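You operate a simulated robot arm through the tools that you are given. There is no shell and no other tool.

The job below is to be done with a simulated two-armed robot. You get a single attempt, and the scene is never put back.

## Task
Pick up the 0-10 bar pressure gauge from the top of the steel bench with one hand, pass it to the other hand and put it on the side bench before the controller.

The check looks at the end state, three seconds after you hand in, the way a careful person would. Anything else that was tipped, shoved, dropped, spilled or broken makes it a failure.

## Robot
Two 7-joint arms with three-finger grippers on one trunk, on a base that moves. Base frame: it is fixed to the floor where the robot stands at the start and does not move with it; the origin is under the middle of the robot, x ahead of it, y to its left, z up. Units: m, degrees, N and s.
The left shoulder is at the start at [0.03, 0.154, 1.037], the right one opposite. With the tool pointing down near the work surface each hand reaches from about 0.1 to 0.6 m from the robot's upright axis, wherever it stands, measured 20 degrees to its own side. Places, roughly: pressure gauge [1.75, 3, 1]; side bench before the controller (34x20 cm) [-1.34, 5.36, 0.8]. Payload 2.69 kg a hand.
Tool frame (each hand has its own): the origin (TCP) lies between the finger pads and is the grasp point; the fingertips stand 0.029 m ahead of it; z points along the fingers, y is the line along which they close. The gripper opens to 0.12 m; its body begins 0.078 m behind the TCP.
Orientation is told as [roll, pitch, yaw] about the base's x, y, z axes, in that order, counted from this pose: with the fingers straight down and closing along the base's y, the tool's x points along the base's -x, its y along +y and its z along -z.

## Interface
- The arms move only by the tool jog_arm. It takes "left_rows", "right_rows" or both (then of equal length, played together; a hand with none holds still); each is a list of rows, each a list of 7 numbers: the shift along the base's x, y, z in mm, then the turn, a rotation vector about the base's x, y, z in degrees, then the finger opening in mm, from 0 to 120. In form: [[tx, ty, tz, wx, wy, wz, grip], ...]. A call has 1 to 20 rows; each row is the pose to reach, as a shift and turn from the pose commanded when the call began. Rows are played at 5 a second. More than 0.05 m and 8.6 degrees between two rows, or a gripper value outside its range, and nothing of the call is played. A pose out of reach is approached as far as the arm can. The call stops where the force on the tool passes 40 N (or 10 N more than at its start, if that is more) or the arm is blocked; 0.2 s more then pass. Each finger travels about 0.1362 m/s and halts on what it meets, pressing with about 43 N; the grip force reading is that of the motor and also rises with nothing between the fingers. The clock runs only during rows and for 0.2 s after the last one: add rows that repeat a pose to give the fingers time. It gives the time, the measured TCP pose, the force on the tool (base axes), the opening and the grip force at its end, in the units of the frame above (readings bear some noise), with the torque about the TCP (base axes, N m) and any sound that the robot's microphone picked up, and new pictures: "views" is both (left out), scene, wrist or none (wrist: the cameras of the hands that moved).
- Cameras (640 x 400 px; columns grow to the right, rows downward): "scene" is now at [0.1389, 0.0028, 1.2285]; the picture's right is [0.00, -1.00, 0.00], its down [-0.17, -0.00, -0.99] and it looks along [0.99, 0.00, -0.17] (base axes); focal length 214 px, centre (320, 200). "left" rides on the left gripper at [0.063, 0, -0.104] in its tool frame; the picture's right is [0.00, 1.00, 0.00], its down [-0.83, 0.00, -0.56] and it looks along [-0.56, 0.00, 0.83] (tool axes); focal length 275 px, centre (320, 200). "right" rides on the right gripper at [0.063, 0, -0.104] in its tool frame; the picture's right is [0.00, 1.00, 0.00], its down [-0.83, 0.00, -0.56] and it looks along [-0.56, 0.00, 0.83] (tool axes); focal length 275 px, centre (320, 200).
- move_column(by): moves the trunk up (or, below 0, down) by that many m; the arms and the scene camera ride with it, the base frame stays. It gives what a move gives, with no picture.
- drive_base(legs): drives the robot by 1 to 6 legs, each [ahead, left, turn to the left] in m, m and degrees, along the robot's own axes; the way and the turn of a leg run together, so that a leg with both is an arc; at most 1.5 m and 180 degrees a leg. The arms and the cameras ride along, it lands a little off, and it stops where it bumps. It gives what a move gives, and a new picture of the scene camera.
- head_to(pan, tilt): turns the head with the scene camera to pan (to the left, within 80 degrees either way) and tilt (down, from -29 to 69), counted from straight ahead of the robot (the tilt from the chest, where the trunk bows). It gives what a move gives, and a new picture of the scene camera.
- locate(camera, pixels): there is no depth. For up to 12 entries [column, row, z] of the newest picture of that camera ("zoom" is the newest enlarged one), the place [x, y] in the base frame at which the ray of that pixel passes the height z, good to about 0.002 m. It takes no simulated time.
- close_up(camera, box): a new picture of the part [left, top, right, bottom] of that camera's present view, enlarged. It takes no simulated time.
- close_job(): hands the job in; it is judged then, once.

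Open the grippers and draw the arms clear of the work before you hand the job in, unless the task says otherwise.

The tools are called after "Emit:" as name(argument=value, ...) on one line, values as JSON. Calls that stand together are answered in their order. jog_arm: Moves the arms, as the interface text tells. Its arguments: {"type":"object","properties":{"left_rows":{"type":"array"},"right_rows":{"type":"array"},"views":{"type":"string","enum":["both","scene","wrist","none"]}},"required":[]} The other tools are called the same way: move_column (by) moves the trunk up or down; drive_base (legs) drives the base; head_to (pan, tilt) turns the head that bears the scene camera; locate (camera, pixels) gives the place at which the rays of pixels pass given heights; close_up (camera, box) takes an enlarged picture of a part of a camera's view; close_job () hands the job in.

At the start:

```text
time: 0.0
left_ee_pos: [0.3771, 0.1504, 1.1103]
left_ee_rot: [0.0, -0.1, 0.0]
left_ft_force: [1.0, 0.3, 0.5]
left_wrist_torque: [0.02, 0.03, 0.04]
left_gripper_width: 0.12
left_finger_force: 0.1
right_ee_pos: [0.3167, -0.1307, 1.1785]
right_ee_rot: [0.0, 0.0, 0.0]
right_ft_force: [-0.8, 0.9, 0.3]
right_wrist_torque: [-0.01, 0.03, 0.03]
right_gripper_width: 0.12
right_finger_force: 0.1
trunk travel left (down, up): [-0.401, 0.037]
robot x, y, heading: [0.0019, 0.0009, -0.4]
head pan, tilt (commanded): [0.3, 9.9]
```

scene: 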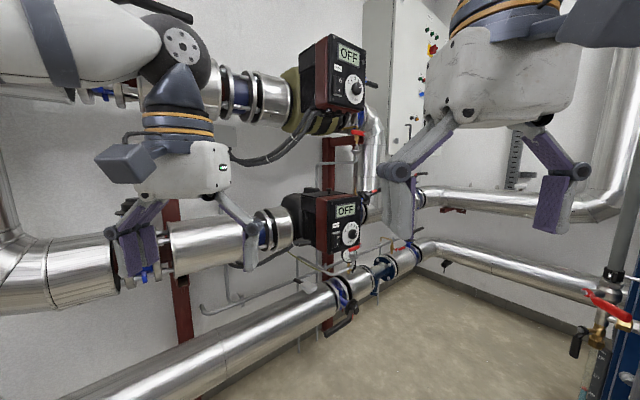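
right: 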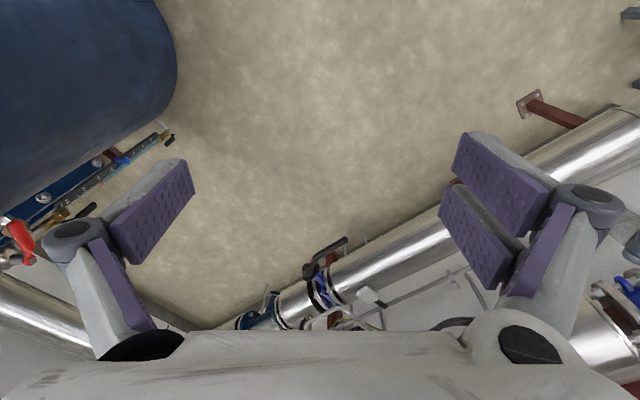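
left: 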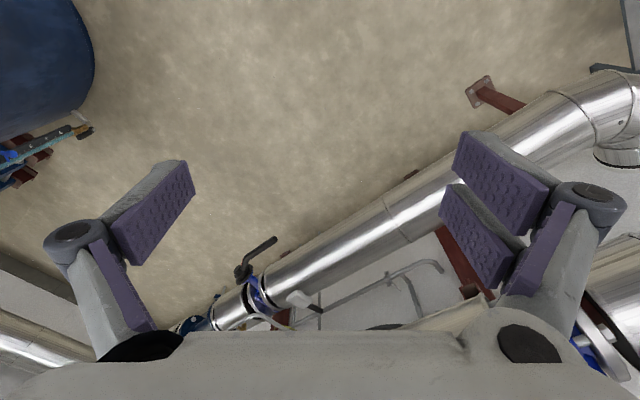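

The scene picture shows pipes and controllers close ahead of me and no bench. I turn the head to the left to look for the steel bench and the free way.

Emit:
head_to(pan=60, tilt=15)

```text
time: 1.3
left_ee_pos: [0.377, 0.151, 1.1102]
left_ee_rot: [-0.1, -0.1, 0.0]
left_ft_force: [0.0, 0.1, -0.1]
left_wrist_torque: [0.01, -0.01, 0.01]
left_gripper_width: 0.12
left_finger_force: 0.1
right_ee_pos: [0.3182, -0.1311, 1.177]
right_ee_rot: [0.0, 0.0, 0.0]
right_ft_force: [0.5, 0.0, 0.8]
right_wrist_torque: [0.01, -0.01, 0.04]
right_gripper_width: 0.1199
right_finger_force: 0.1
trunk travel left (down, up): [-0.401, 0.037]
robot x, y, heading: [-0.0007, -0.0016, 0.1]
head pan, tilt (commanded): [60.0, 15.0]
```

scene: 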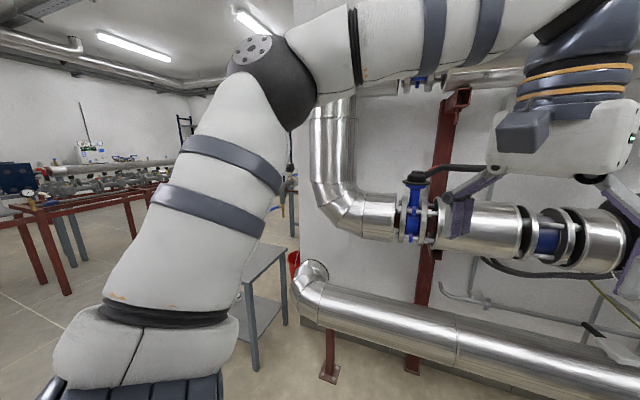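

At pan 60 I see a red frame table on the left (around (60,200)) and a steel bench with grey legs at (260,270). I pan further left to see the room.

Emit:
head_to(pan=80, tilt=15)

Emit:
head_to(pan=-75, tilt=20)

```text
time: 2.1
left_ee_pos: [0.3787, 0.151, 1.1117]
left_ee_rot: [0.0, -0.1, 0.0]
left_ft_force: [-1.2, -0.5, -0.7]
left_wrist_torque: [-0.01, -0.01, 0.01]
left_gripper_width: 0.12
left_finger_force: 0.1
right_ee_pos: [0.3168, -0.1299, 1.1786]
right_ee_rot: [0.0, 0.0, 0.1]
right_ft_force: [-0.8, 0.5, 0.0]
right_wrist_torque: [-0.01, -0.01, 0.0]
right_gripper_width: 0.1199
right_finger_force: 0.1
trunk travel left (down, up): [-0.401, 0.037]
robot x, y, heading: [-0.0011, -0.0018, -0.1]
head pan, tilt (commanded): [80.0, 15.0]
```

scene: 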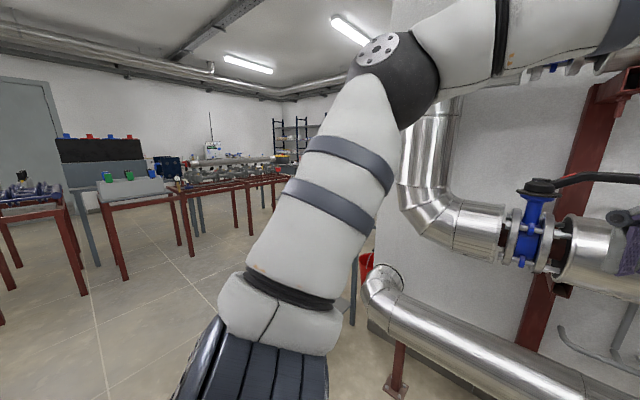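

```text
time: 4.5
left_ee_pos: [0.377, 0.1499, 1.1116]
left_ee_rot: [0.0, 0.0, 0.0]
left_ft_force: [0.3, 0.1, 0.7]
left_wrist_torque: [0.02, -0.01, 0.0]
left_gripper_width: 0.1199
left_finger_force: 0.2
right_ee_pos: [0.319, -0.1312, 1.179]
right_ee_rot: [-0.1, 0.0, 0.0]
right_ft_force: [0.8, 0.2, 0.2]
right_wrist_torque: [0.01, 0.0, 0.02]
right_gripper_width: 0.1201
right_finger_force: 0.1
trunk travel left (down, up): [-0.401, 0.037]
robot x, y, heading: [-0.0006, -0.0035, 0.1]
head pan, tilt (commanded): [-75.0, 20.0]
```

scene: 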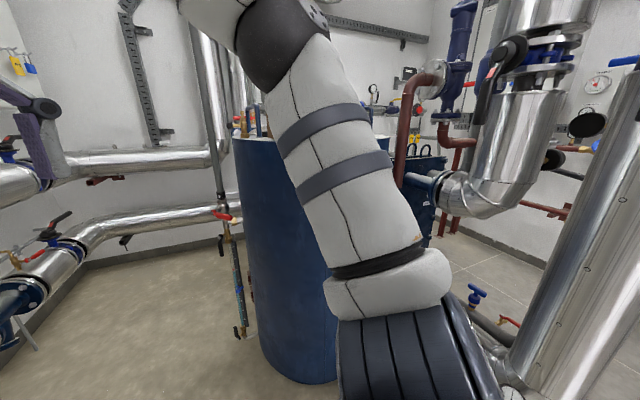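

The robot stands in a niche: a blue tank on its right, pipes ahead. I turn left again to measure the bench and the clear floor.

Emit:
head_to(pan=72, tilt=30)

```text
time: 6.8
left_ee_pos: [0.3775, 0.1506, 1.1113]
left_ee_rot: [0.1, -0.1, 0.0]
left_ft_force: [-0.7, 0.0, -0.4]
left_wrist_torque: [0.02, -0.01, 0.01]
left_gripper_width: 0.1199
left_finger_force: 0.1
right_ee_pos: [0.318, -0.1316, 1.1783]
right_ee_rot: [0.0, 0.0, -0.1]
right_ft_force: [0.2, 0.1, 1.1]
right_wrist_torque: [0.03, 0.0, 0.01]
right_gripper_width: 0.12
right_finger_force: 0.1
trunk travel left (down, up): [-0.401, 0.037]
robot x, y, heading: [-0.0016, 0.0037, 0.1]
head pan, tilt (commanded): [72.0, 30.0]
```

scene: 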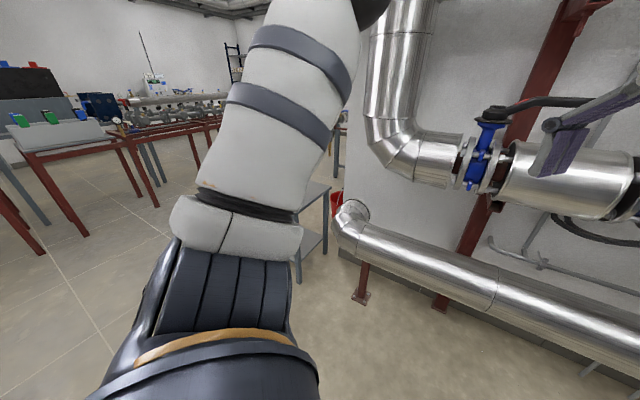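

I measure the pipe support feet and the bench legs on the floor, and tile line points.

Emit:
locate(camera="scene", pixels=[[360, 300, 0.0], [440, 308, 0.0], [299, 283, 0.0], [325, 255, 0.0], [330, 185, 0.7], [298, 210, 0.7], [550, 340, 0.4], [155, 205, 0.0], [85, 237, 0.0], [42, 253, 0.0], [118, 120, 0.8], [340, 235, 0.4]])

Emit:
close_up(camera="scene", box=[0, 40, 250, 200])

```text
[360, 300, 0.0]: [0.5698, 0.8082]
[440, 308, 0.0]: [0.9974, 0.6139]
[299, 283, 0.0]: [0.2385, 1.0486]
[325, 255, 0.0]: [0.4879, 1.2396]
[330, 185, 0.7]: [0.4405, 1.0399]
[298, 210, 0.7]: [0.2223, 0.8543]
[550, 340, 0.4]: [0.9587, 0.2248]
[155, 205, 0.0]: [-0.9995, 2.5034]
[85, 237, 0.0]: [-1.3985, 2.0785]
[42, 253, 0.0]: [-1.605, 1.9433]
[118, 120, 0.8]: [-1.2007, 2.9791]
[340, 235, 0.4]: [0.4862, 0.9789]
```

```text
2.50 times, centred on (125, 120) of scene
```

zoom: 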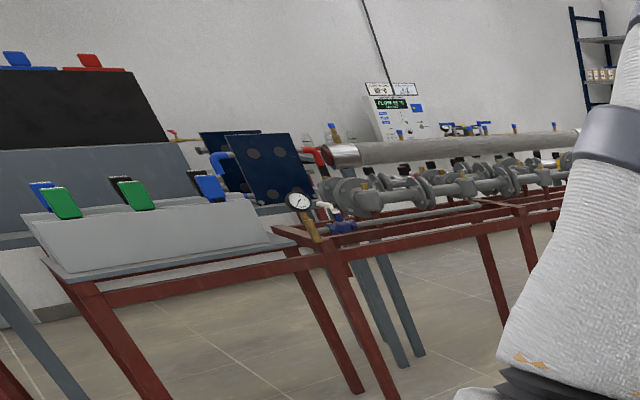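

The benches with the red frames stand at about x = -1..-1.6, y = 2–2.5, and a low bench at (0.24..0.5, 1.05..1.25). I look down steeply to the left for the base footprint and near floor.

Emit:
head_to(pan=80, tilt=60)

Emit:
head_to(pan=-80, tilt=50)

```text
time: 7.8
left_ee_pos: [0.3766, 0.1504, 1.1113]
left_ee_rot: [0.0, -0.2, 0.0]
left_ft_force: [0.3, -0.2, 1.1]
left_wrist_torque: [0.0, -0.01, -0.02]
left_gripper_width: 0.1199
left_finger_force: 0.0
right_ee_pos: [0.3175, -0.1313, 1.1798]
right_ee_rot: [0.0, 0.0, 0.0]
right_ft_force: [-0.1, 0.1, -0.7]
right_wrist_torque: [0.0, -0.02, -0.02]
right_gripper_width: 0.12
right_finger_force: 0.1
trunk travel left (down, up): [-0.401, 0.037]
robot x, y, heading: [-0.0017, 0.0016, -0.1]
head pan, tilt (commanded): [80.0, 60.0]
```

scene: 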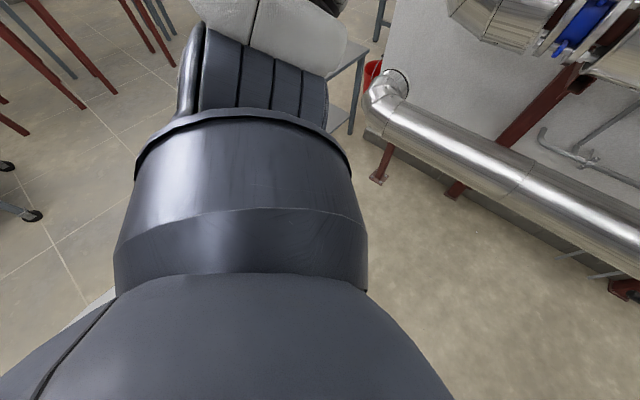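

```text
time: 10.2
left_ee_pos: [0.3765, 0.1506, 1.1125]
left_ee_rot: [0.0, -0.2, 0.0]
left_ft_force: [0.1, 0.5, -0.2]
left_wrist_torque: [-0.01, -0.01, -0.03]
left_gripper_width: 0.1201
left_finger_force: 0.1
right_ee_pos: [0.3177, -0.1305, 1.1794]
right_ee_rot: [0.2, 0.1, 0.0]
right_ft_force: [-0.7, -0.5, 0.4]
right_wrist_torque: [0.03, -0.01, 0.0]
right_gripper_width: 0.1197
right_finger_force: 0.0
trunk travel left (down, up): [-0.401, 0.037]
robot x, y, heading: [0.0018, -0.0015, 0.2]
head pan, tilt (commanded): [-80.0, 50.0]
```

scene: 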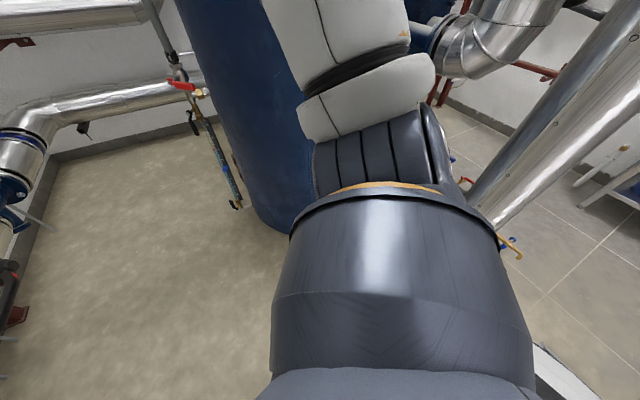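

I locate the foot of the blue tank, the pipe on the rear right, and the nearby casters from this picture.

Emit:
locate(camera="scene", pixels=[[250, 205, 0.0], [285, 233, 0.0], [237, 205, 0.0], [500, 215, 0.2], [500, 215, 0.5], [518, 255, 0.2], [560, 350, 0.1], [530, 385, 0.3], [575, 185, 0.5]])

Emit:
head_to(pan=-80, tilt=10)

```text
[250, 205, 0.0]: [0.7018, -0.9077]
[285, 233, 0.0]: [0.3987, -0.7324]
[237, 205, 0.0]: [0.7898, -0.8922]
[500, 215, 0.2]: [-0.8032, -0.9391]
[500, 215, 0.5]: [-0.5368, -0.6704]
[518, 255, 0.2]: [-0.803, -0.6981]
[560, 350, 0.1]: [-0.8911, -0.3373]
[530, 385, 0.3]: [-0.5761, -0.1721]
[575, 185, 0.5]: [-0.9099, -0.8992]
```

```text
time: 11.3
left_ee_pos: [0.3773, 0.151, 1.111]
left_ee_rot: [0.0, -0.1, 0.0]
left_ft_force: [0.9, 0.2, -0.1]
left_wrist_torque: [0.0, -0.04, 0.01]
left_gripper_width: 0.1198
left_finger_force: 0.1
right_ee_pos: [0.3174, -0.1319, 1.179]
right_ee_rot: [0.0, 0.0, 0.0]
right_ft_force: [0.4, -0.4, 0.0]
right_wrist_torque: [0.0, 0.02, 0.02]
right_gripper_width: 0.1199
right_finger_force: 0.0
trunk travel left (down, up): [-0.401, 0.037]
robot x, y, heading: [0.0017, 0.0011, 0.2]
head pan, tilt (commanded): [-80.0, 10.0]
```

scene: 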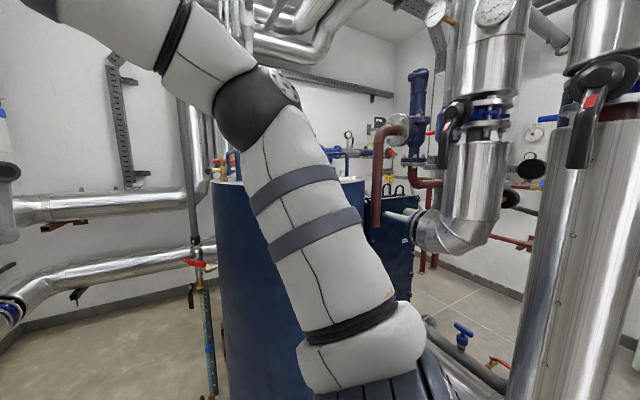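

The neighbours of the robot (tank at 0.83 m, low bench at 0.88 m, pipes about 0.95 m) leave room for turning in place. I turn left 60° with the head straight-ish to see the way out.

Emit:
head_to(pan=0, tilt=20)

Emit:
drive_base(legs=[[0, 0, 45]])

```text
time: 12.8
left_ee_pos: [0.3775, 0.1505, 1.111]
left_ee_rot: [0.0, 0.0, 0.0]
left_ft_force: [-0.6, 0.4, 1.0]
left_wrist_torque: [0.01, -0.02, 0.01]
left_gripper_width: 0.1199
left_finger_force: 0.0
right_ee_pos: [0.3171, -0.1319, 1.1784]
right_ee_rot: [0.0, -0.1, 0.0]
right_ft_force: [0.4, 0.4, 0.3]
right_wrist_torque: [-0.01, 0.0, 0.0]
right_gripper_width: 0.12
right_finger_force: 0.1
trunk travel left (down, up): [-0.401, 0.037]
robot x, y, heading: [0.0001, -0.0002, 0.1]
head pan, tilt (commanded): [0.0, 20.0]
```

scene: 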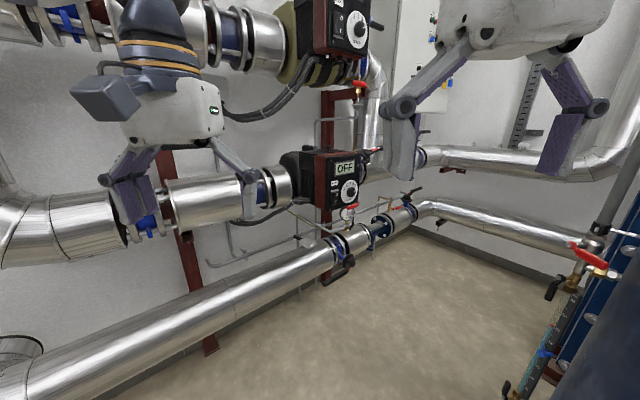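

```text
time: 15.3
left_ee_pos: [0.1579, 0.3742, 1.1114]
left_ee_rot: [-0.1, -0.1, 45.4]
left_ft_force: [-0.8, -0.5, 1.1]
left_wrist_torque: [0.06, -0.01, 0.0]
left_gripper_width: 0.1199
left_finger_force: 0.1
right_ee_pos: [0.3167, 0.1337, 1.1775]
right_ee_rot: [-0.1, -0.1, 45.3]
right_ft_force: [-0.8, -1.1, 0.6]
right_wrist_torque: [0.01, 0.01, -0.01]
right_gripper_width: 0.1202
right_finger_force: 0.1
trunk travel left (down, up): [-0.401, 0.037]
robot x, y, heading: [0.0002, -0.0001, 45.2]
head pan, tilt (commanded): [0.0, 20.0]
```

scene: 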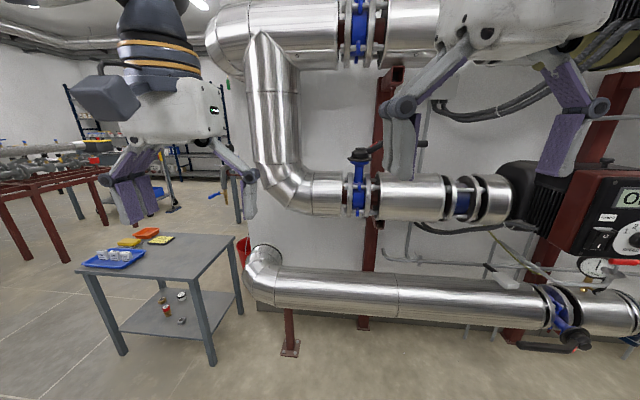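

The turn went freely. The low bench with trays stands at (170,260); I turn another 45° left to face along +y.

Emit:
drive_base(legs=[[0, 0, 45]])

```text
time: 17.8
left_ee_pos: [-0.1503, 0.3766, 1.1123]
left_ee_rot: [0.0, 0.0, 89.9]
left_ft_force: [1.0, -0.1, 0.3]
left_wrist_torque: [-0.01, -0.05, -0.01]
left_gripper_width: 0.1201
left_finger_force: 0.0
right_ee_pos: [0.132, 0.3178, 1.1784]
right_ee_rot: [0.0, -0.1, 89.9]
right_ft_force: [0.0, 0.3, -0.3]
right_wrist_torque: [-0.01, 0.01, -0.03]
right_gripper_width: 0.1202
right_finger_force: 0.0
trunk travel left (down, up): [-0.401, 0.037]
robot x, y, heading: [-0.0016, -0.0003, 90.0]
head pan, tilt (commanded): [0.0, 20.0]
```

scene: 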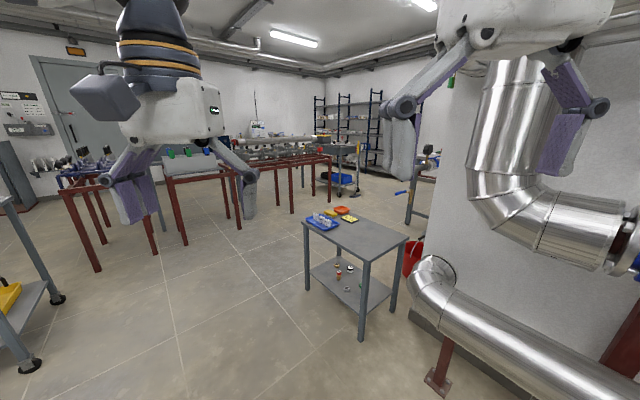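

Now the room is in view: the low bench (360,240), and behind the wall corner a grey bench top at about (425,170). I enlarge the picture.

Emit:
close_up(camera="scene", box=[340, 100, 460, 175])

Emit:
close_up(camera="scene", box=[160, 90, 360, 215])

Emit:
locate(camera="scene", pixels=[[307, 290, 0.0], [362, 342, 0.0], [393, 312, 0.0], [408, 240, 0.58], [302, 222, 0.58], [363, 262, 0.58], [405, 275, 0.0], [440, 395, 0.0], [240, 228, 0.0], [340, 192, 0.0], [60, 298, 0.0], [30, 372, 0.0]])

```text
5.33 times, centred on (400, 138) of scene
```

zoom: 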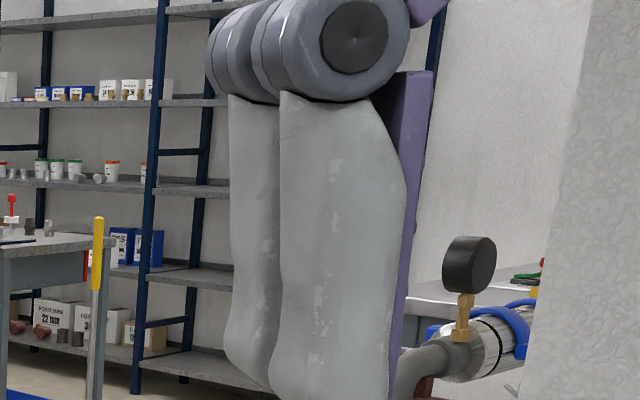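

```text
3.20 times, centred on (260, 152) of scene
```

zoom: 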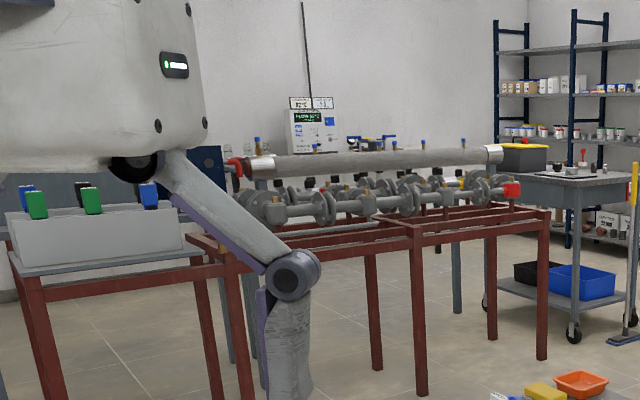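

```text
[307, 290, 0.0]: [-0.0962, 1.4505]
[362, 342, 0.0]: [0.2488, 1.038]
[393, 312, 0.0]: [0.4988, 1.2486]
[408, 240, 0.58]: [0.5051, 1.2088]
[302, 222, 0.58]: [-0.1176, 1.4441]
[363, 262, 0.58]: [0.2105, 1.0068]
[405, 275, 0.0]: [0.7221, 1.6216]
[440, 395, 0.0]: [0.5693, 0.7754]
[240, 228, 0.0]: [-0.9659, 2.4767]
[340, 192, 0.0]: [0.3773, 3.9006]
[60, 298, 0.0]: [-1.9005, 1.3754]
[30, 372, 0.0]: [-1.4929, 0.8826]
```

The low bench occupies roughly (-0.12..0.5, 1.0..1.66). I sidestep left 0.7 m to pass it with margin.

Emit:
drive_base(legs=[[0, 0.65, 0]])

```text
time: 23.2
left_ee_pos: [-0.7946, 0.3788, 1.1115]
left_ee_rot: [-0.1, -0.1, 89.9]
left_ft_force: [0.4, -0.5, -0.5]
left_wrist_torque: [0.01, -0.02, 0.01]
left_gripper_width: 0.1202
left_finger_force: 0.1
right_ee_pos: [-0.5133, 0.32, 1.1788]
right_ee_rot: [0.0, -0.1, 89.9]
right_ft_force: [-0.2, -1.0, 0.6]
right_wrist_torque: [-0.01, 0.02, -0.05]
right_gripper_width: 0.12
right_finger_force: 0.1
trunk travel left (down, up): [-0.401, 0.037]
robot x, y, heading: [-0.6469, 0.0025, 89.9]
head pan, tilt (commanded): [0.0, 20.0]
```

scene: 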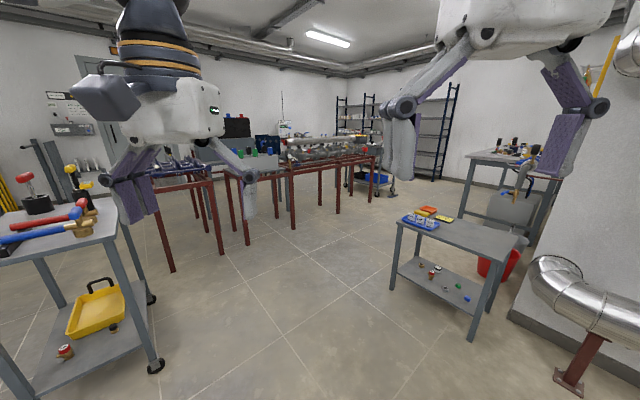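

The steel bench with items is at (505,165); a tool cart is now near on the left (caster at (155,367)). I measure the cart and the legs around my path.

Emit:
locate(camera="scene", pixels=[[155, 370, 0.0], [152, 302, 0.0], [118, 235, 0.85], [108, 212, 0.85], [170, 272, 0.0], [247, 244, 0.0], [293, 227, 0.0], [336, 213, 0.0], [388, 193, 0.0], [395, 290, 0.0], [470, 340, 0.0], [515, 245, 0.0]])

Emit:
close_up(camera="scene", box=[440, 110, 580, 198])

```text
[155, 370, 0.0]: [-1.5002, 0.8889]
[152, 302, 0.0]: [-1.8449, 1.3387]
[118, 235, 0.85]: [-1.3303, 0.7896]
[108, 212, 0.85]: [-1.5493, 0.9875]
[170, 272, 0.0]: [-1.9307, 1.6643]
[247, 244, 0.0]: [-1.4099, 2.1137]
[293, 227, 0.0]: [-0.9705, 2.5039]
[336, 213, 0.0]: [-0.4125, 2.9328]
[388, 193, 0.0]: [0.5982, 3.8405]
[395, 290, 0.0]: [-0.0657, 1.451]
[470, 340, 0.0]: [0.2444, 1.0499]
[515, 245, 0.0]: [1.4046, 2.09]
```

```text
4.55 times, centred on (510, 154) of scene
```

zoom: 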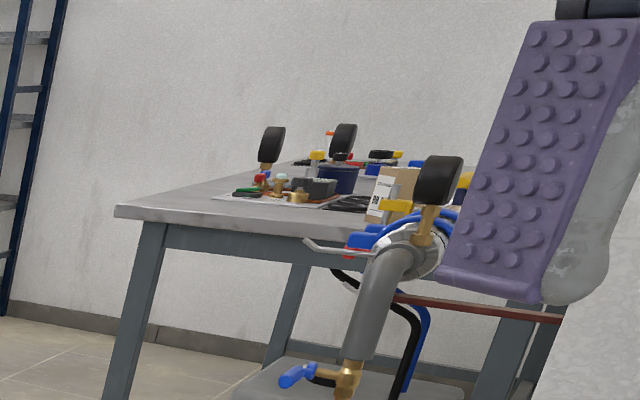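

Several gauges stand on the steel bench, so I'll have to read the dials later. I drive forward 1.7 m through the gap between red table (legs on the line (-0.97,2.5)–(-0.41,2.93)) and low bench, then turn right 50°.

Emit:
drive_base(legs=[[1.2, 0, 0], [0.5, 0, 0], [0, 0, -50]])

```text
time: 34.1
left_ee_pos: [-0.4491, 2.0827, 1.1121]
left_ee_rot: [0.0, -0.1, 40.3]
left_ft_force: [-0.2, 0.8, 0.9]
left_wrist_torque: [-0.03, 0.0, 0.0]
left_gripper_width: 0.12
left_finger_force: 0.0
right_ee_pos: [-0.3134, 1.8293, 1.179]
right_ee_rot: [0.0, 0.0, 40.3]
right_ft_force: [0.5, 0.0, -0.1]
right_wrist_torque: [0.02, 0.02, 0.0]
right_gripper_width: 0.12
right_finger_force: 0.1
trunk travel left (down, up): [-0.401, 0.037]
robot x, y, heading: [-0.6403, 1.7192, 40.1]
head pan, tilt (commanded): [0.0, 20.0]
```

scene: 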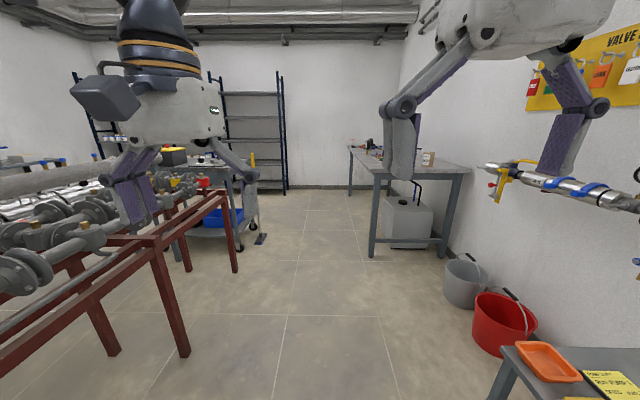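

The bench lies parallel to my heading: near-left leg foot at (372,256), near-right (445,258). I measure its legs and the items on the floor and get an enlarged view of the top.

Emit:
locate(camera="scene", pixels=[[372, 257, 0.0], [443, 258, 0.0], [350, 196, 0.0], [375, 174, 0.9], [470, 174, 0.9], [350, 150, 0.9], [470, 308, 0.0], [262, 245, 0.0], [238, 272, 0.0], [190, 357, 0.0], [238, 250, 0.0], [258, 233, 0.0]])

Emit:
close_up(camera="scene", box=[340, 125, 480, 213])

```text
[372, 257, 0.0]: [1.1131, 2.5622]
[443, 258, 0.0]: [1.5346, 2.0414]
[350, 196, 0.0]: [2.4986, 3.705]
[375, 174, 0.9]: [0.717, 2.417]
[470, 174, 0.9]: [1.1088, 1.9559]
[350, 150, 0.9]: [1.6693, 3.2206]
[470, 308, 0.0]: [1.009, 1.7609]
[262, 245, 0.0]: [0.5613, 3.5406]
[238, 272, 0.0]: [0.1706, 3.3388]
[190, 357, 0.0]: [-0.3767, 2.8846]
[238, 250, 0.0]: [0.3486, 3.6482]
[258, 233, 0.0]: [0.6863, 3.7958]
```

```text
4.55 times, centred on (410, 169) of scene
```

zoom: 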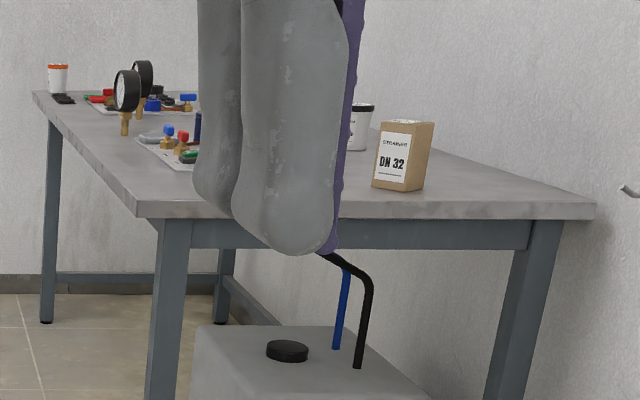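

The bench edge runs parallel to my heading, about 0.47 m to my right. Before driving on I look down to judge the size of the base.

Emit:
head_to(pan=-60, tilt=69)

Emit:
head_to(pan=0, tilt=69)

```text
time: 35.4
left_ee_pos: [-0.4505, 2.0831, 1.1113]
left_ee_rot: [-0.1, 0.0, 40.3]
left_ft_force: [0.4, -0.3, 0.1]
left_wrist_torque: [0.01, -0.01, 0.01]
left_gripper_width: 0.1203
left_finger_force: 0.2
right_ee_pos: [-0.3122, 1.8289, 1.1791]
right_ee_rot: [0.0, 0.0, 40.2]
right_ft_force: [-0.3, 0.5, -0.2]
right_wrist_torque: [0.0, 0.04, -0.01]
right_gripper_width: 0.12
right_finger_force: 0.1
trunk travel left (down, up): [-0.401, 0.037]
robot x, y, heading: [-0.6433, 1.7224, 40.3]
head pan, tilt (commanded): [-60.0, 68.8]
```

scene: 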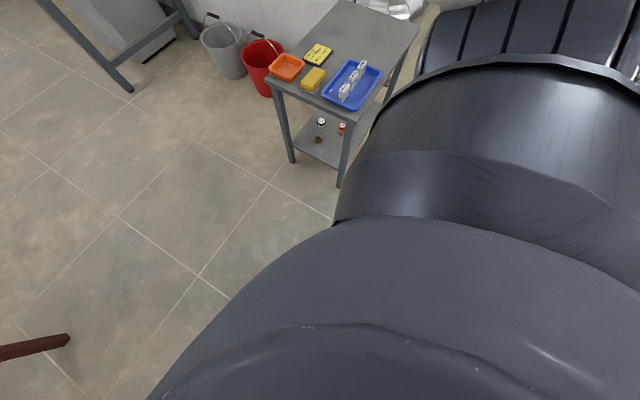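

```text
time: 36.7
left_ee_pos: [-0.4504, 2.0837, 1.1121]
left_ee_rot: [0.0, -0.1, 40.3]
left_ft_force: [0.0, 0.9, 0.0]
left_wrist_torque: [-0.02, -0.02, -0.04]
left_gripper_width: 0.12
left_finger_force: 0.0
right_ee_pos: [-0.3122, 1.8292, 1.1777]
right_ee_rot: [0.0, 0.1, 40.4]
right_ft_force: [-0.6, 0.3, 0.1]
right_wrist_torque: [0.0, -0.02, 0.02]
right_gripper_width: 0.1201
right_finger_force: 0.0
trunk travel left (down, up): [-0.401, 0.037]
robot x, y, heading: [-0.6436, 1.7239, 40.0]
head pan, tilt (commanded): [0.0, 68.8]
```

scene: 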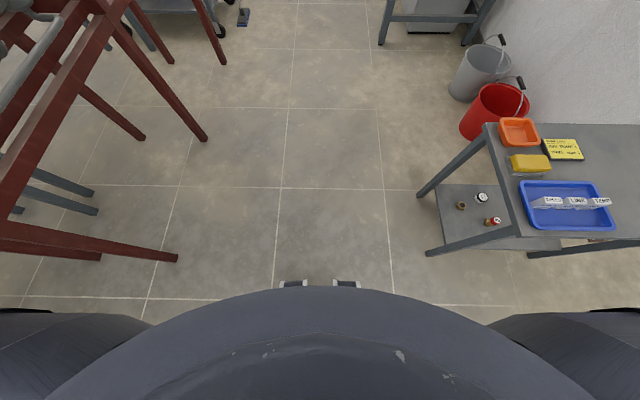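

The base is almost entirely hidden below the chest; only two small parts show at (293,284) and (345,284). I measure these and the low bench edge for clearance.

Emit:
locate(camera="scene", pixels=[[293, 284, 0.2], [345, 284, 0.2], [293, 284, 0.0], [485, 128, 0.58], [530, 235, 0.58], [418, 195, 0.0], [428, 252, 0.0], [205, 138, 0.0], [178, 258, 0.0], [463, 130, 0.0], [242, 22, 0.0], [380, 42, 0.0]])

```text
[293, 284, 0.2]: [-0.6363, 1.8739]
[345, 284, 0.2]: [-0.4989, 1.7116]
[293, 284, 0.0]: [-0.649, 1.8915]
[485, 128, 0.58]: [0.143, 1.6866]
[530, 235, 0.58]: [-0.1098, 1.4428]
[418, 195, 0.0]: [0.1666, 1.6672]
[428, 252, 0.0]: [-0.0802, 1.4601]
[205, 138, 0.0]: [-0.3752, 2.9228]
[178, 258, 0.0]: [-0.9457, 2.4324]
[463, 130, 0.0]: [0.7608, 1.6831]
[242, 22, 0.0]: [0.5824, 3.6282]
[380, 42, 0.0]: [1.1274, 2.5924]
```

The front of the base does not protrude, and the low bench edge is about 0.55 m to the right of my axis. I drive forward 1.25 m with a slight left shift, head raised to look at the bench.

Emit:
drive_base(legs=[[1.25, 0.1, 0]])

Emit:
head_to(pan=-30, tilt=25)

```text
time: 43.1
left_ee_pos: [0.4411, 2.9643, 1.1117]
left_ee_rot: [0.0, -0.1, 40.0]
left_ft_force: [0.4, 0.2, -0.6]
left_wrist_torque: [-0.05, -0.01, 0.03]
left_gripper_width: 0.1199
left_finger_force: 0.0
right_ee_pos: [0.577, 2.7106, 1.1785]
right_ee_rot: [0.0, 0.0, 40.2]
right_ft_force: [0.7, 0.8, 0.4]
right_wrist_torque: [0.0, 0.01, 0.02]
right_gripper_width: 0.1199
right_finger_force: 0.0
trunk travel left (down, up): [-0.401, 0.037]
robot x, y, heading: [0.2502, 2.6055, 40.1]
head pan, tilt (commanded): [0.0, 68.8]
```

scene: 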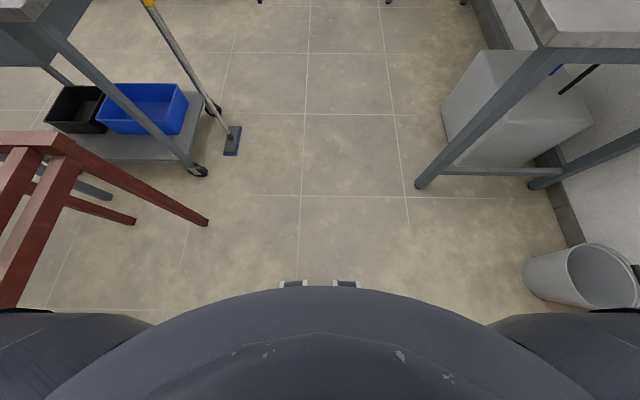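

```text
time: 44.2
left_ee_pos: [0.4399, 2.9633, 1.1119]
left_ee_rot: [-0.1, -0.1, 40.1]
left_ft_force: [0.2, -0.9, -0.1]
left_wrist_torque: [-0.03, 0.05, -0.01]
left_gripper_width: 0.12
left_finger_force: 0.0
right_ee_pos: [0.578, 2.7088, 1.1791]
right_ee_rot: [0.0, 0.0, 40.2]
right_ft_force: [0.4, 0.2, -0.5]
right_wrist_torque: [0.0, -0.02, -0.03]
right_gripper_width: 0.12
right_finger_force: 0.1
trunk travel left (down, up): [-0.401, 0.037]
robot x, y, heading: [0.2487, 2.6081, 40.0]
head pan, tilt (commanded): [-30.0, 25.0]
```

scene: 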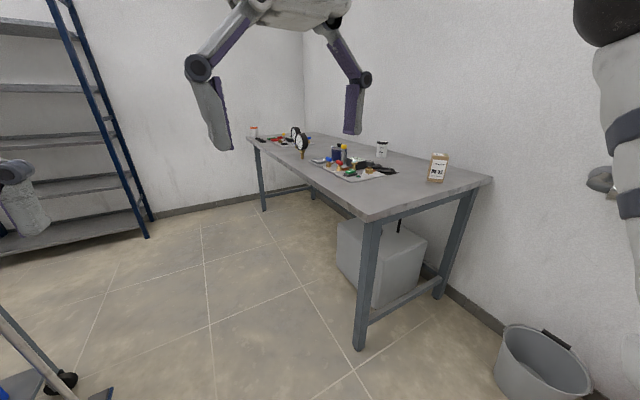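

The bench top is in plain view; the two gauges stand around (295–302,140). I enlarge that region.

Emit:
close_up(camera="scene", box=[240, 115, 336, 175])

Emit:
close_up(camera="scene", box=[280, 120, 330, 165])

```text
6.67 times, centred on (288, 145) of scene
```

zoom: 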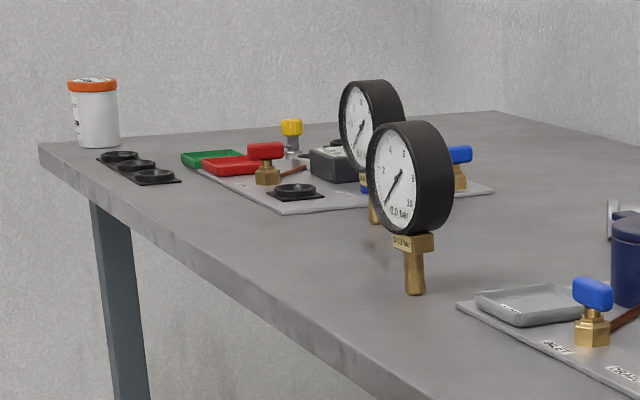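

```text
8.89 times, centred on (305, 142) of scene
```

zoom: 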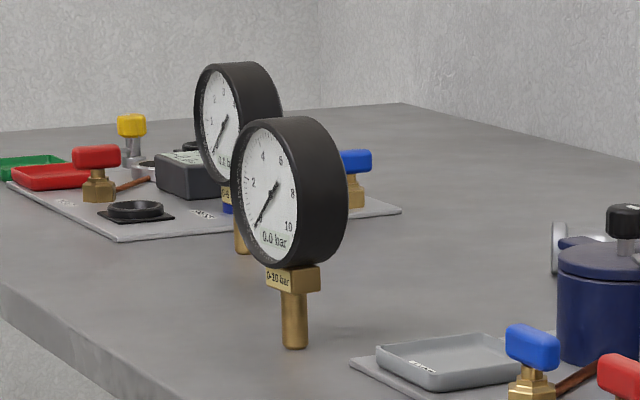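

The nearer gauge bears the "0-10 bar" plate and the dial up to 10; the rear one has another range. I locate its stem foot (295,348 in zoom), trying several table heights.

Emit:
locate(camera="zoom", pixels=[[295, 348, 0.8], [295, 348, 0.85], [295, 348, 0.9], [241, 252, 0.85], [241, 252, 0.9], [295, 195, 0.95]])

Emit:
locate(camera="scene", pixels=[[359, 348, 0.0], [437, 297, 0.0], [265, 211, 0.0], [368, 222, 0.8], [368, 222, 0.85], [368, 222, 0.9], [492, 183, 0.85], [492, 183, 0.9], [246, 142, 0.85], [246, 142, 0.9], [363, 222, 0.9], [65, 378, 0.0]])

```text
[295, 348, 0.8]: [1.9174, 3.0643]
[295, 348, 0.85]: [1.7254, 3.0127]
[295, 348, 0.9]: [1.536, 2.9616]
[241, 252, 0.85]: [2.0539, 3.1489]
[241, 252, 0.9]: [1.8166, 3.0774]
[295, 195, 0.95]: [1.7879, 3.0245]
```

```text
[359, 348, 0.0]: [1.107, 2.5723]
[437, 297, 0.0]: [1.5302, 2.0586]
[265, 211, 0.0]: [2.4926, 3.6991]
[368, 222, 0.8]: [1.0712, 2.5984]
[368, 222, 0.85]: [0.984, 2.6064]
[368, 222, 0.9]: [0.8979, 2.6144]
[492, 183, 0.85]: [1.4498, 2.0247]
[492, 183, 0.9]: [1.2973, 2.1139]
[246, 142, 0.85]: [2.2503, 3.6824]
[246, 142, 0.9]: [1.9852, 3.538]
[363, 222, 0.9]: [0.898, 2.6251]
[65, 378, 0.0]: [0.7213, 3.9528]
```

The nearer gauge is the 0-10 bar one, standing upright on its brass stem with the dial facing the aisle. Before going on I look left toward the side bench to plan the placing.

Emit:
head_to(pan=78, tilt=15)

```text
time: 46.0
left_ee_pos: [0.4413, 2.9655, 1.1107]
left_ee_rot: [0.0, -0.1, 40.2]
left_ft_force: [0.6, -0.1, -0.1]
left_wrist_torque: [-0.01, 0.01, -0.03]
left_gripper_width: 0.12
left_finger_force: 0.0
right_ee_pos: [0.577, 2.7095, 1.179]
right_ee_rot: [0.0, 0.1, 40.1]
right_ft_force: [-0.5, 0.2, 0.1]
right_wrist_torque: [0.01, -0.01, 0.02]
right_gripper_width: 0.1203
right_finger_force: 0.0
trunk travel left (down, up): [-0.401, 0.037]
robot x, y, heading: [0.2509, 2.6033, 40.1]
head pan, tilt (commanded): [78.0, 15.0]
```

scene: 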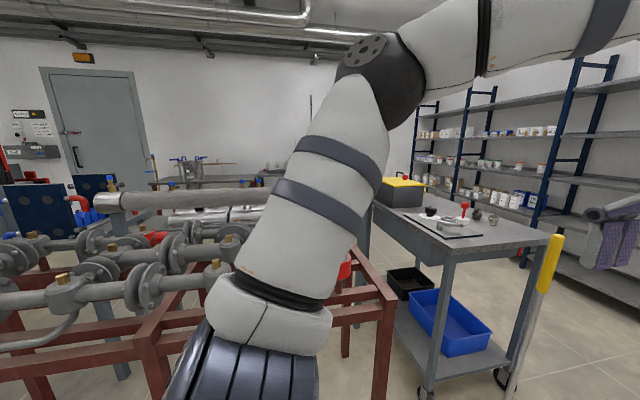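

The left arm hides the controller; I'll look again later. I drive 1.35 m along the bench and then turn right 90° to face it, 0.57 m off its legs.

Emit:
head_to(pan=0, tilt=35)

Emit:
drive_base(legs=[[1.35, 0, 0]])

```text
time: 47.5
left_ee_pos: [0.4409, 2.9639, 1.1117]
left_ee_rot: [0.0, -0.1, 40.1]
left_ft_force: [-0.4, -0.1, 1.3]
left_wrist_torque: [-0.02, 0.0, -0.01]
left_gripper_width: 0.1198
left_finger_force: 0.0
right_ee_pos: [0.5775, 2.7102, 1.1784]
right_ee_rot: [0.0, 0.0, 40.0]
right_ft_force: [-0.2, 0.9, -0.2]
right_wrist_torque: [0.0, -0.02, 0.04]
right_gripper_width: 0.1201
right_finger_force: 0.0
trunk travel left (down, up): [-0.401, 0.037]
robot x, y, heading: [0.2489, 2.6067, 40.1]
head pan, tilt (commanded): [0.0, 35.0]
```

scene: 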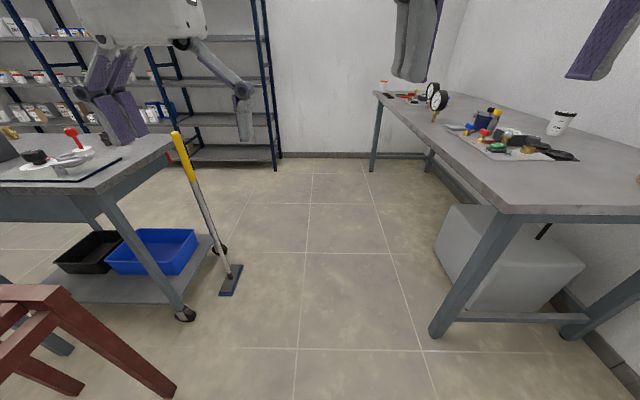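

```text
time: 54.3
left_ee_pos: [1.4753, 3.8366, 1.1121]
left_ee_rot: [0.1, -0.1, 40.2]
left_ft_force: [0.5, 0.1, 0.0]
left_wrist_torque: [0.02, -0.01, -0.03]
left_gripper_width: 0.12
left_finger_force: 0.1
right_ee_pos: [1.6126, 3.583, 1.1785]
right_ee_rot: [0.1, 0.0, 40.2]
right_ft_force: [-0.7, -0.8, 0.2]
right_wrist_torque: [0.0, 0.02, -0.03]
right_gripper_width: 0.1203
right_finger_force: 0.0
trunk travel left (down, up): [-0.401, 0.037]
robot x, y, heading: [1.2829, 3.4807, 40.3]
head pan, tilt (commanded): [0.0, 35.0]
```

scene: 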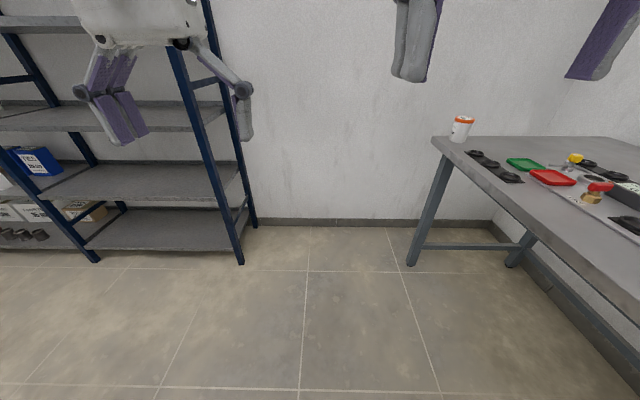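

The robot is beside the bench near the gauges. I turn right 90° to face the bench.

Emit:
drive_base(legs=[[0, 0, -90]])

```text
time: 58.5
left_ee_pos: [1.6441, 3.2901, 1.1116]
left_ee_rot: [0.0, 0.0, -49.2]
left_ft_force: [-0.1, -0.9, -0.7]
left_wrist_torque: [-0.01, -0.03, 0.0]
left_gripper_width: 0.12
left_finger_force: 0.1
right_ee_pos: [1.3929, 3.1522, 1.1788]
right_ee_rot: [0.0, 0.1, -49.3]
right_ft_force: [0.3, -0.4, 1.0]
right_wrist_torque: [-0.01, 0.0, -0.02]
right_gripper_width: 0.1201
right_finger_force: 0.1
trunk travel left (down, up): [-0.401, 0.037]
robot x, y, heading: [1.2873, 3.4797, -49.2]
head pan, tilt (commanded): [0.0, 35.0]
```

scene: 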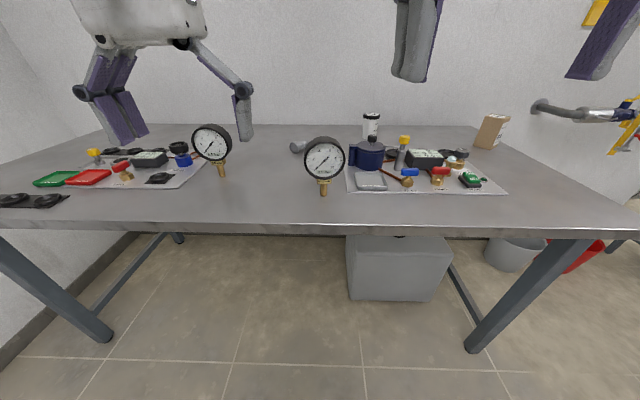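

Facing the bench, the target gauge stands straight ahead at (324,165), the other at (213,148). I enlarge both to read the dials and measure.

Emit:
close_up(camera="scene", box=[276, 120, 372, 180])

Emit:
close_up(camera="scene", box=[165, 105, 261, 165])

```text
6.67 times, centred on (324, 150) of scene
```

zoom: 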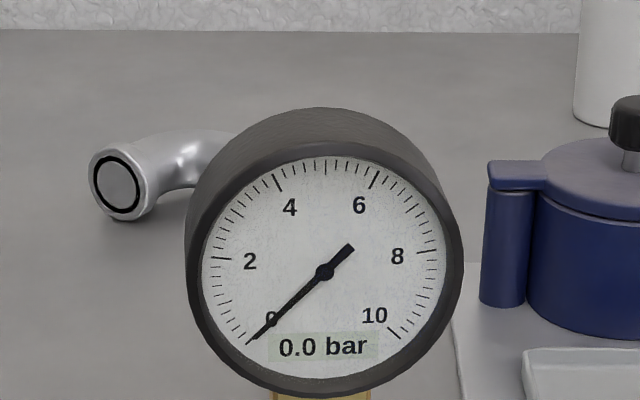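

```text
6.67 times, centred on (213, 135) of scene
```

zoom: 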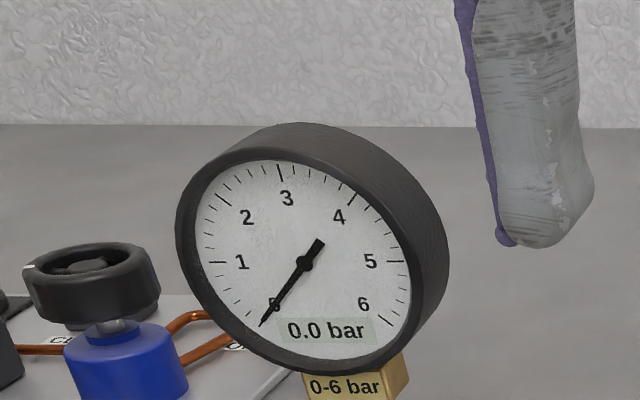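

The dials confirm it: straight ahead is 0-10 bar, the left one is 0-6 bar. I measure bench height using the right leg, and the gauge's foot.

Emit:
locate(camera="scene", pixels=[[472, 352, 0.0], [572, 241, 0.75], [572, 241, 0.8], [572, 241, 0.85], [323, 195, 0.8], [323, 195, 0.85], [323, 195, 0.88], [320, 224, 0.8], [320, 224, 0.85], [320, 224, 0.88], [105, 340, 0.0], [221, 176, 0.85]])

Emit:
close_up(camera="scene", box=[280, 140, 376, 240])

```text
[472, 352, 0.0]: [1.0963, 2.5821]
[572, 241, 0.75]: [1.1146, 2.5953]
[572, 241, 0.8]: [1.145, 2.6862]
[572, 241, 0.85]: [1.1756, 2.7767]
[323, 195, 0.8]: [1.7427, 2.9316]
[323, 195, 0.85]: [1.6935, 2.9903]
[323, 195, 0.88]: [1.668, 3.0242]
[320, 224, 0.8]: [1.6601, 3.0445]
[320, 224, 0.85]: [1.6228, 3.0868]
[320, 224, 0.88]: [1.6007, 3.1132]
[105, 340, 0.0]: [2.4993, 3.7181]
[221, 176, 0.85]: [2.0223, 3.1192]
```

```text
4.00 times, centred on (328, 190) of scene
```

zoom: 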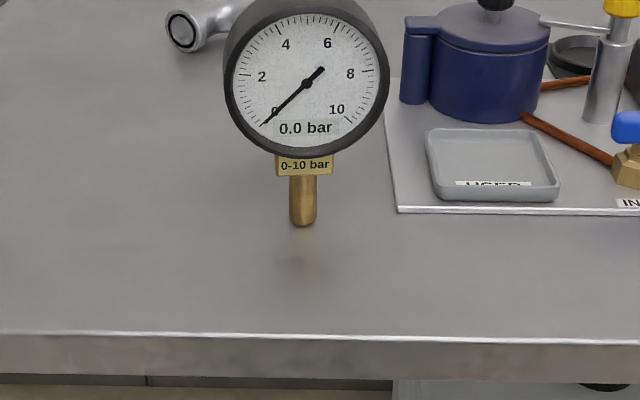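

Triangulating both views gives: bench top at z ≈ 0.86, gauge foot at about (1.684, 3.002), dial centre z ≈ 0.975, dial ≈ 0.1 m across and ≈ 0.04 m thick, facing me. I'll grip the casing front-to-back; first I turn the right hand by -90° about vertical (closing front-to-back) and the left by +90° while raising it, in free air.

Emit:
jog_arm(right_rows=[[0, 0, 5, 0, 0, -8, 120], [0, 0, 10, 0, 0, -16, 120], [0, 0, 15, 0, 0, -24, 120], [0, 0, 20, 0, 0, -32, 120], [0, 0, 20, 0, 0, -40, 120], [0, 0, 20, 0, 0, -48, 120], [0, 0, 20, 0, 0, -56, 120], [0, 0, 20, 0, 0, -64, 120], [0, 0, 20, 0, 0, -72, 120], [0, 0, 20, 0, 0, -80, 120], [0, 0, 20, 0, 0, -88, 120], [0, 0, 20, 0, 0, -90, 120]], left_rows=[[0, 0, 15, 0, 0, 8, 120], [0, 0, 30, 0, 0, 16, 120], [0, 0, 45, 0, 0, 24, 120], [0, 0, 60, 0, 0, 32, 120], [0, 0, 70, 0, 0, 40, 120], [0, 0, 80, 0, 0, 48, 120], [0, 0, 80, 0, 0, 56, 120], [0, 0, 80, 0, 0, 64, 120], [0, 0, 80, 0, 0, 72, 120], [0, 0, 80, 0, 0, 80, 120], [0, 0, 80, 0, 0, 88, 120], [0, 0, 80, 0, 0, 90, 120]])

```text
time: 61.1
left_ee_pos: [1.6451, 3.2912, 1.1919]
left_ee_rot: [0.0, -0.1, 40.9]
left_ft_force: [0.2, 0.4, 0.2]
left_wrist_torque: [0.02, -0.02, -0.01]
left_gripper_width: 0.12
left_finger_force: 0.1
right_ee_pos: [1.3937, 3.153, 1.1946]
right_ee_rot: [0.1, 0.1, -139.4]
right_ft_force: [-0.1, 0.1, 0.7]
right_wrist_torque: [0.0, -0.01, -0.02]
right_gripper_width: 0.12
right_finger_force: 0.0
right hand out of reach, approached as far as the arm can: row 4, 5, 6, 7, 8, 9, 10, 11, 12
trunk travel left (down, up): [-0.401, 0.037]
robot x, y, heading: [1.2861, 3.4782, -49.4]
head pan, tilt (commanded): [0.0, 35.0]
```

scene: 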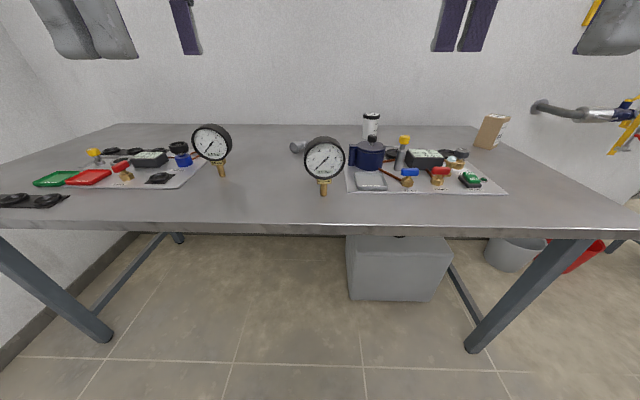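
right: 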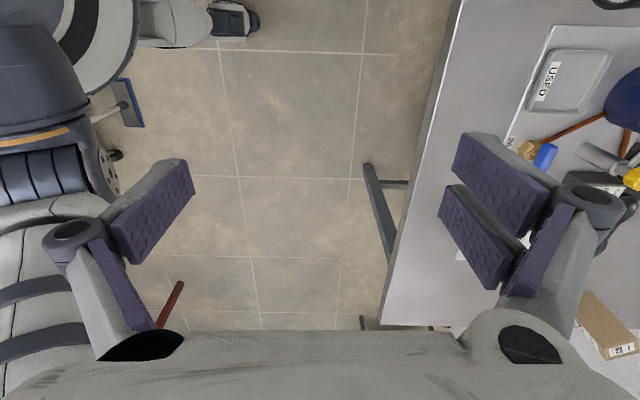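
left: 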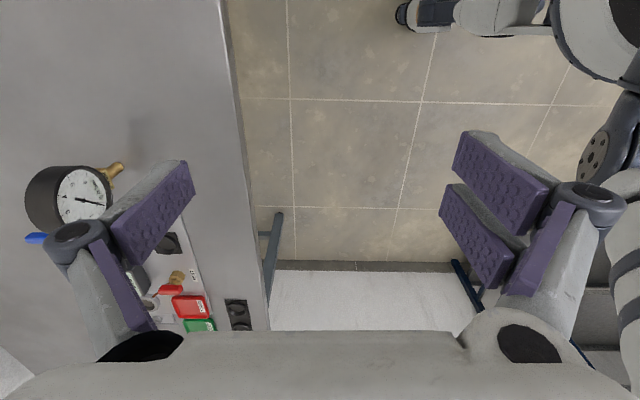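

Both yaws worked. Now I test tilting the right hand by 45° about my forward axis (0.651,-0.759,0) so its fingers point down-left, keeping the TCP in place, slightly lower.

Emit:
jog_arm(right_rows=[[0, 0, -5, 4.9, -5.7, 0, 120], [0, 0, -10, 9.8, -11.4, 0, 120], [0, 0, -15, 14.6, -17.1, 0, 120], [0, 0, -20, 19.5, -22.8, 0, 120], [0, 0, -20, 24.4, -28.5, 0, 120], [0, 0, -20, 29.3, -34.2, 0, 120]], views="wrist")

```text
time: 62.5
left_ee_pos: [1.6442, 3.2906, 1.192]
left_ee_rot: [0.0, -0.1, 40.7]
left_ft_force: [-0.4, -0.4, -0.2]
left_wrist_torque: [0.0, -0.04, -0.01]
left_gripper_width: 0.12
left_finger_force: 0.0
right_ee_pos: [1.3935, 3.1514, 1.176]
right_ee_rot: [0.0, 45.2, -139.3]
right_ft_force: [-0.2, -0.4, 0.3]
right_wrist_torque: [0.02, 0.02, -0.01]
right_gripper_width: 0.12
right_finger_force: 0.0
trunk travel left (down, up): [-0.401, 0.037]
robot x, y, heading: [1.2841, 3.4778, -49.6]
head pan, tilt (commanded): [0.0, 35.0]
```

right: 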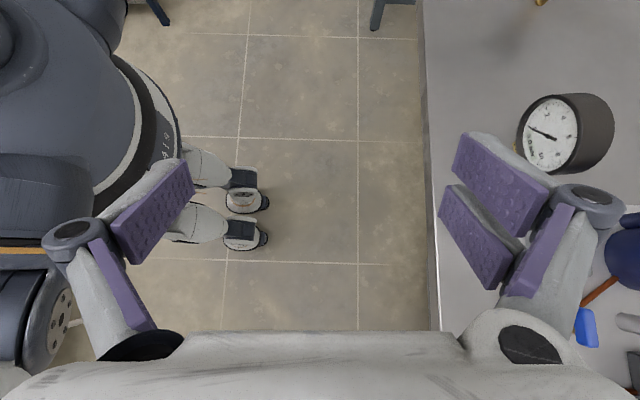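

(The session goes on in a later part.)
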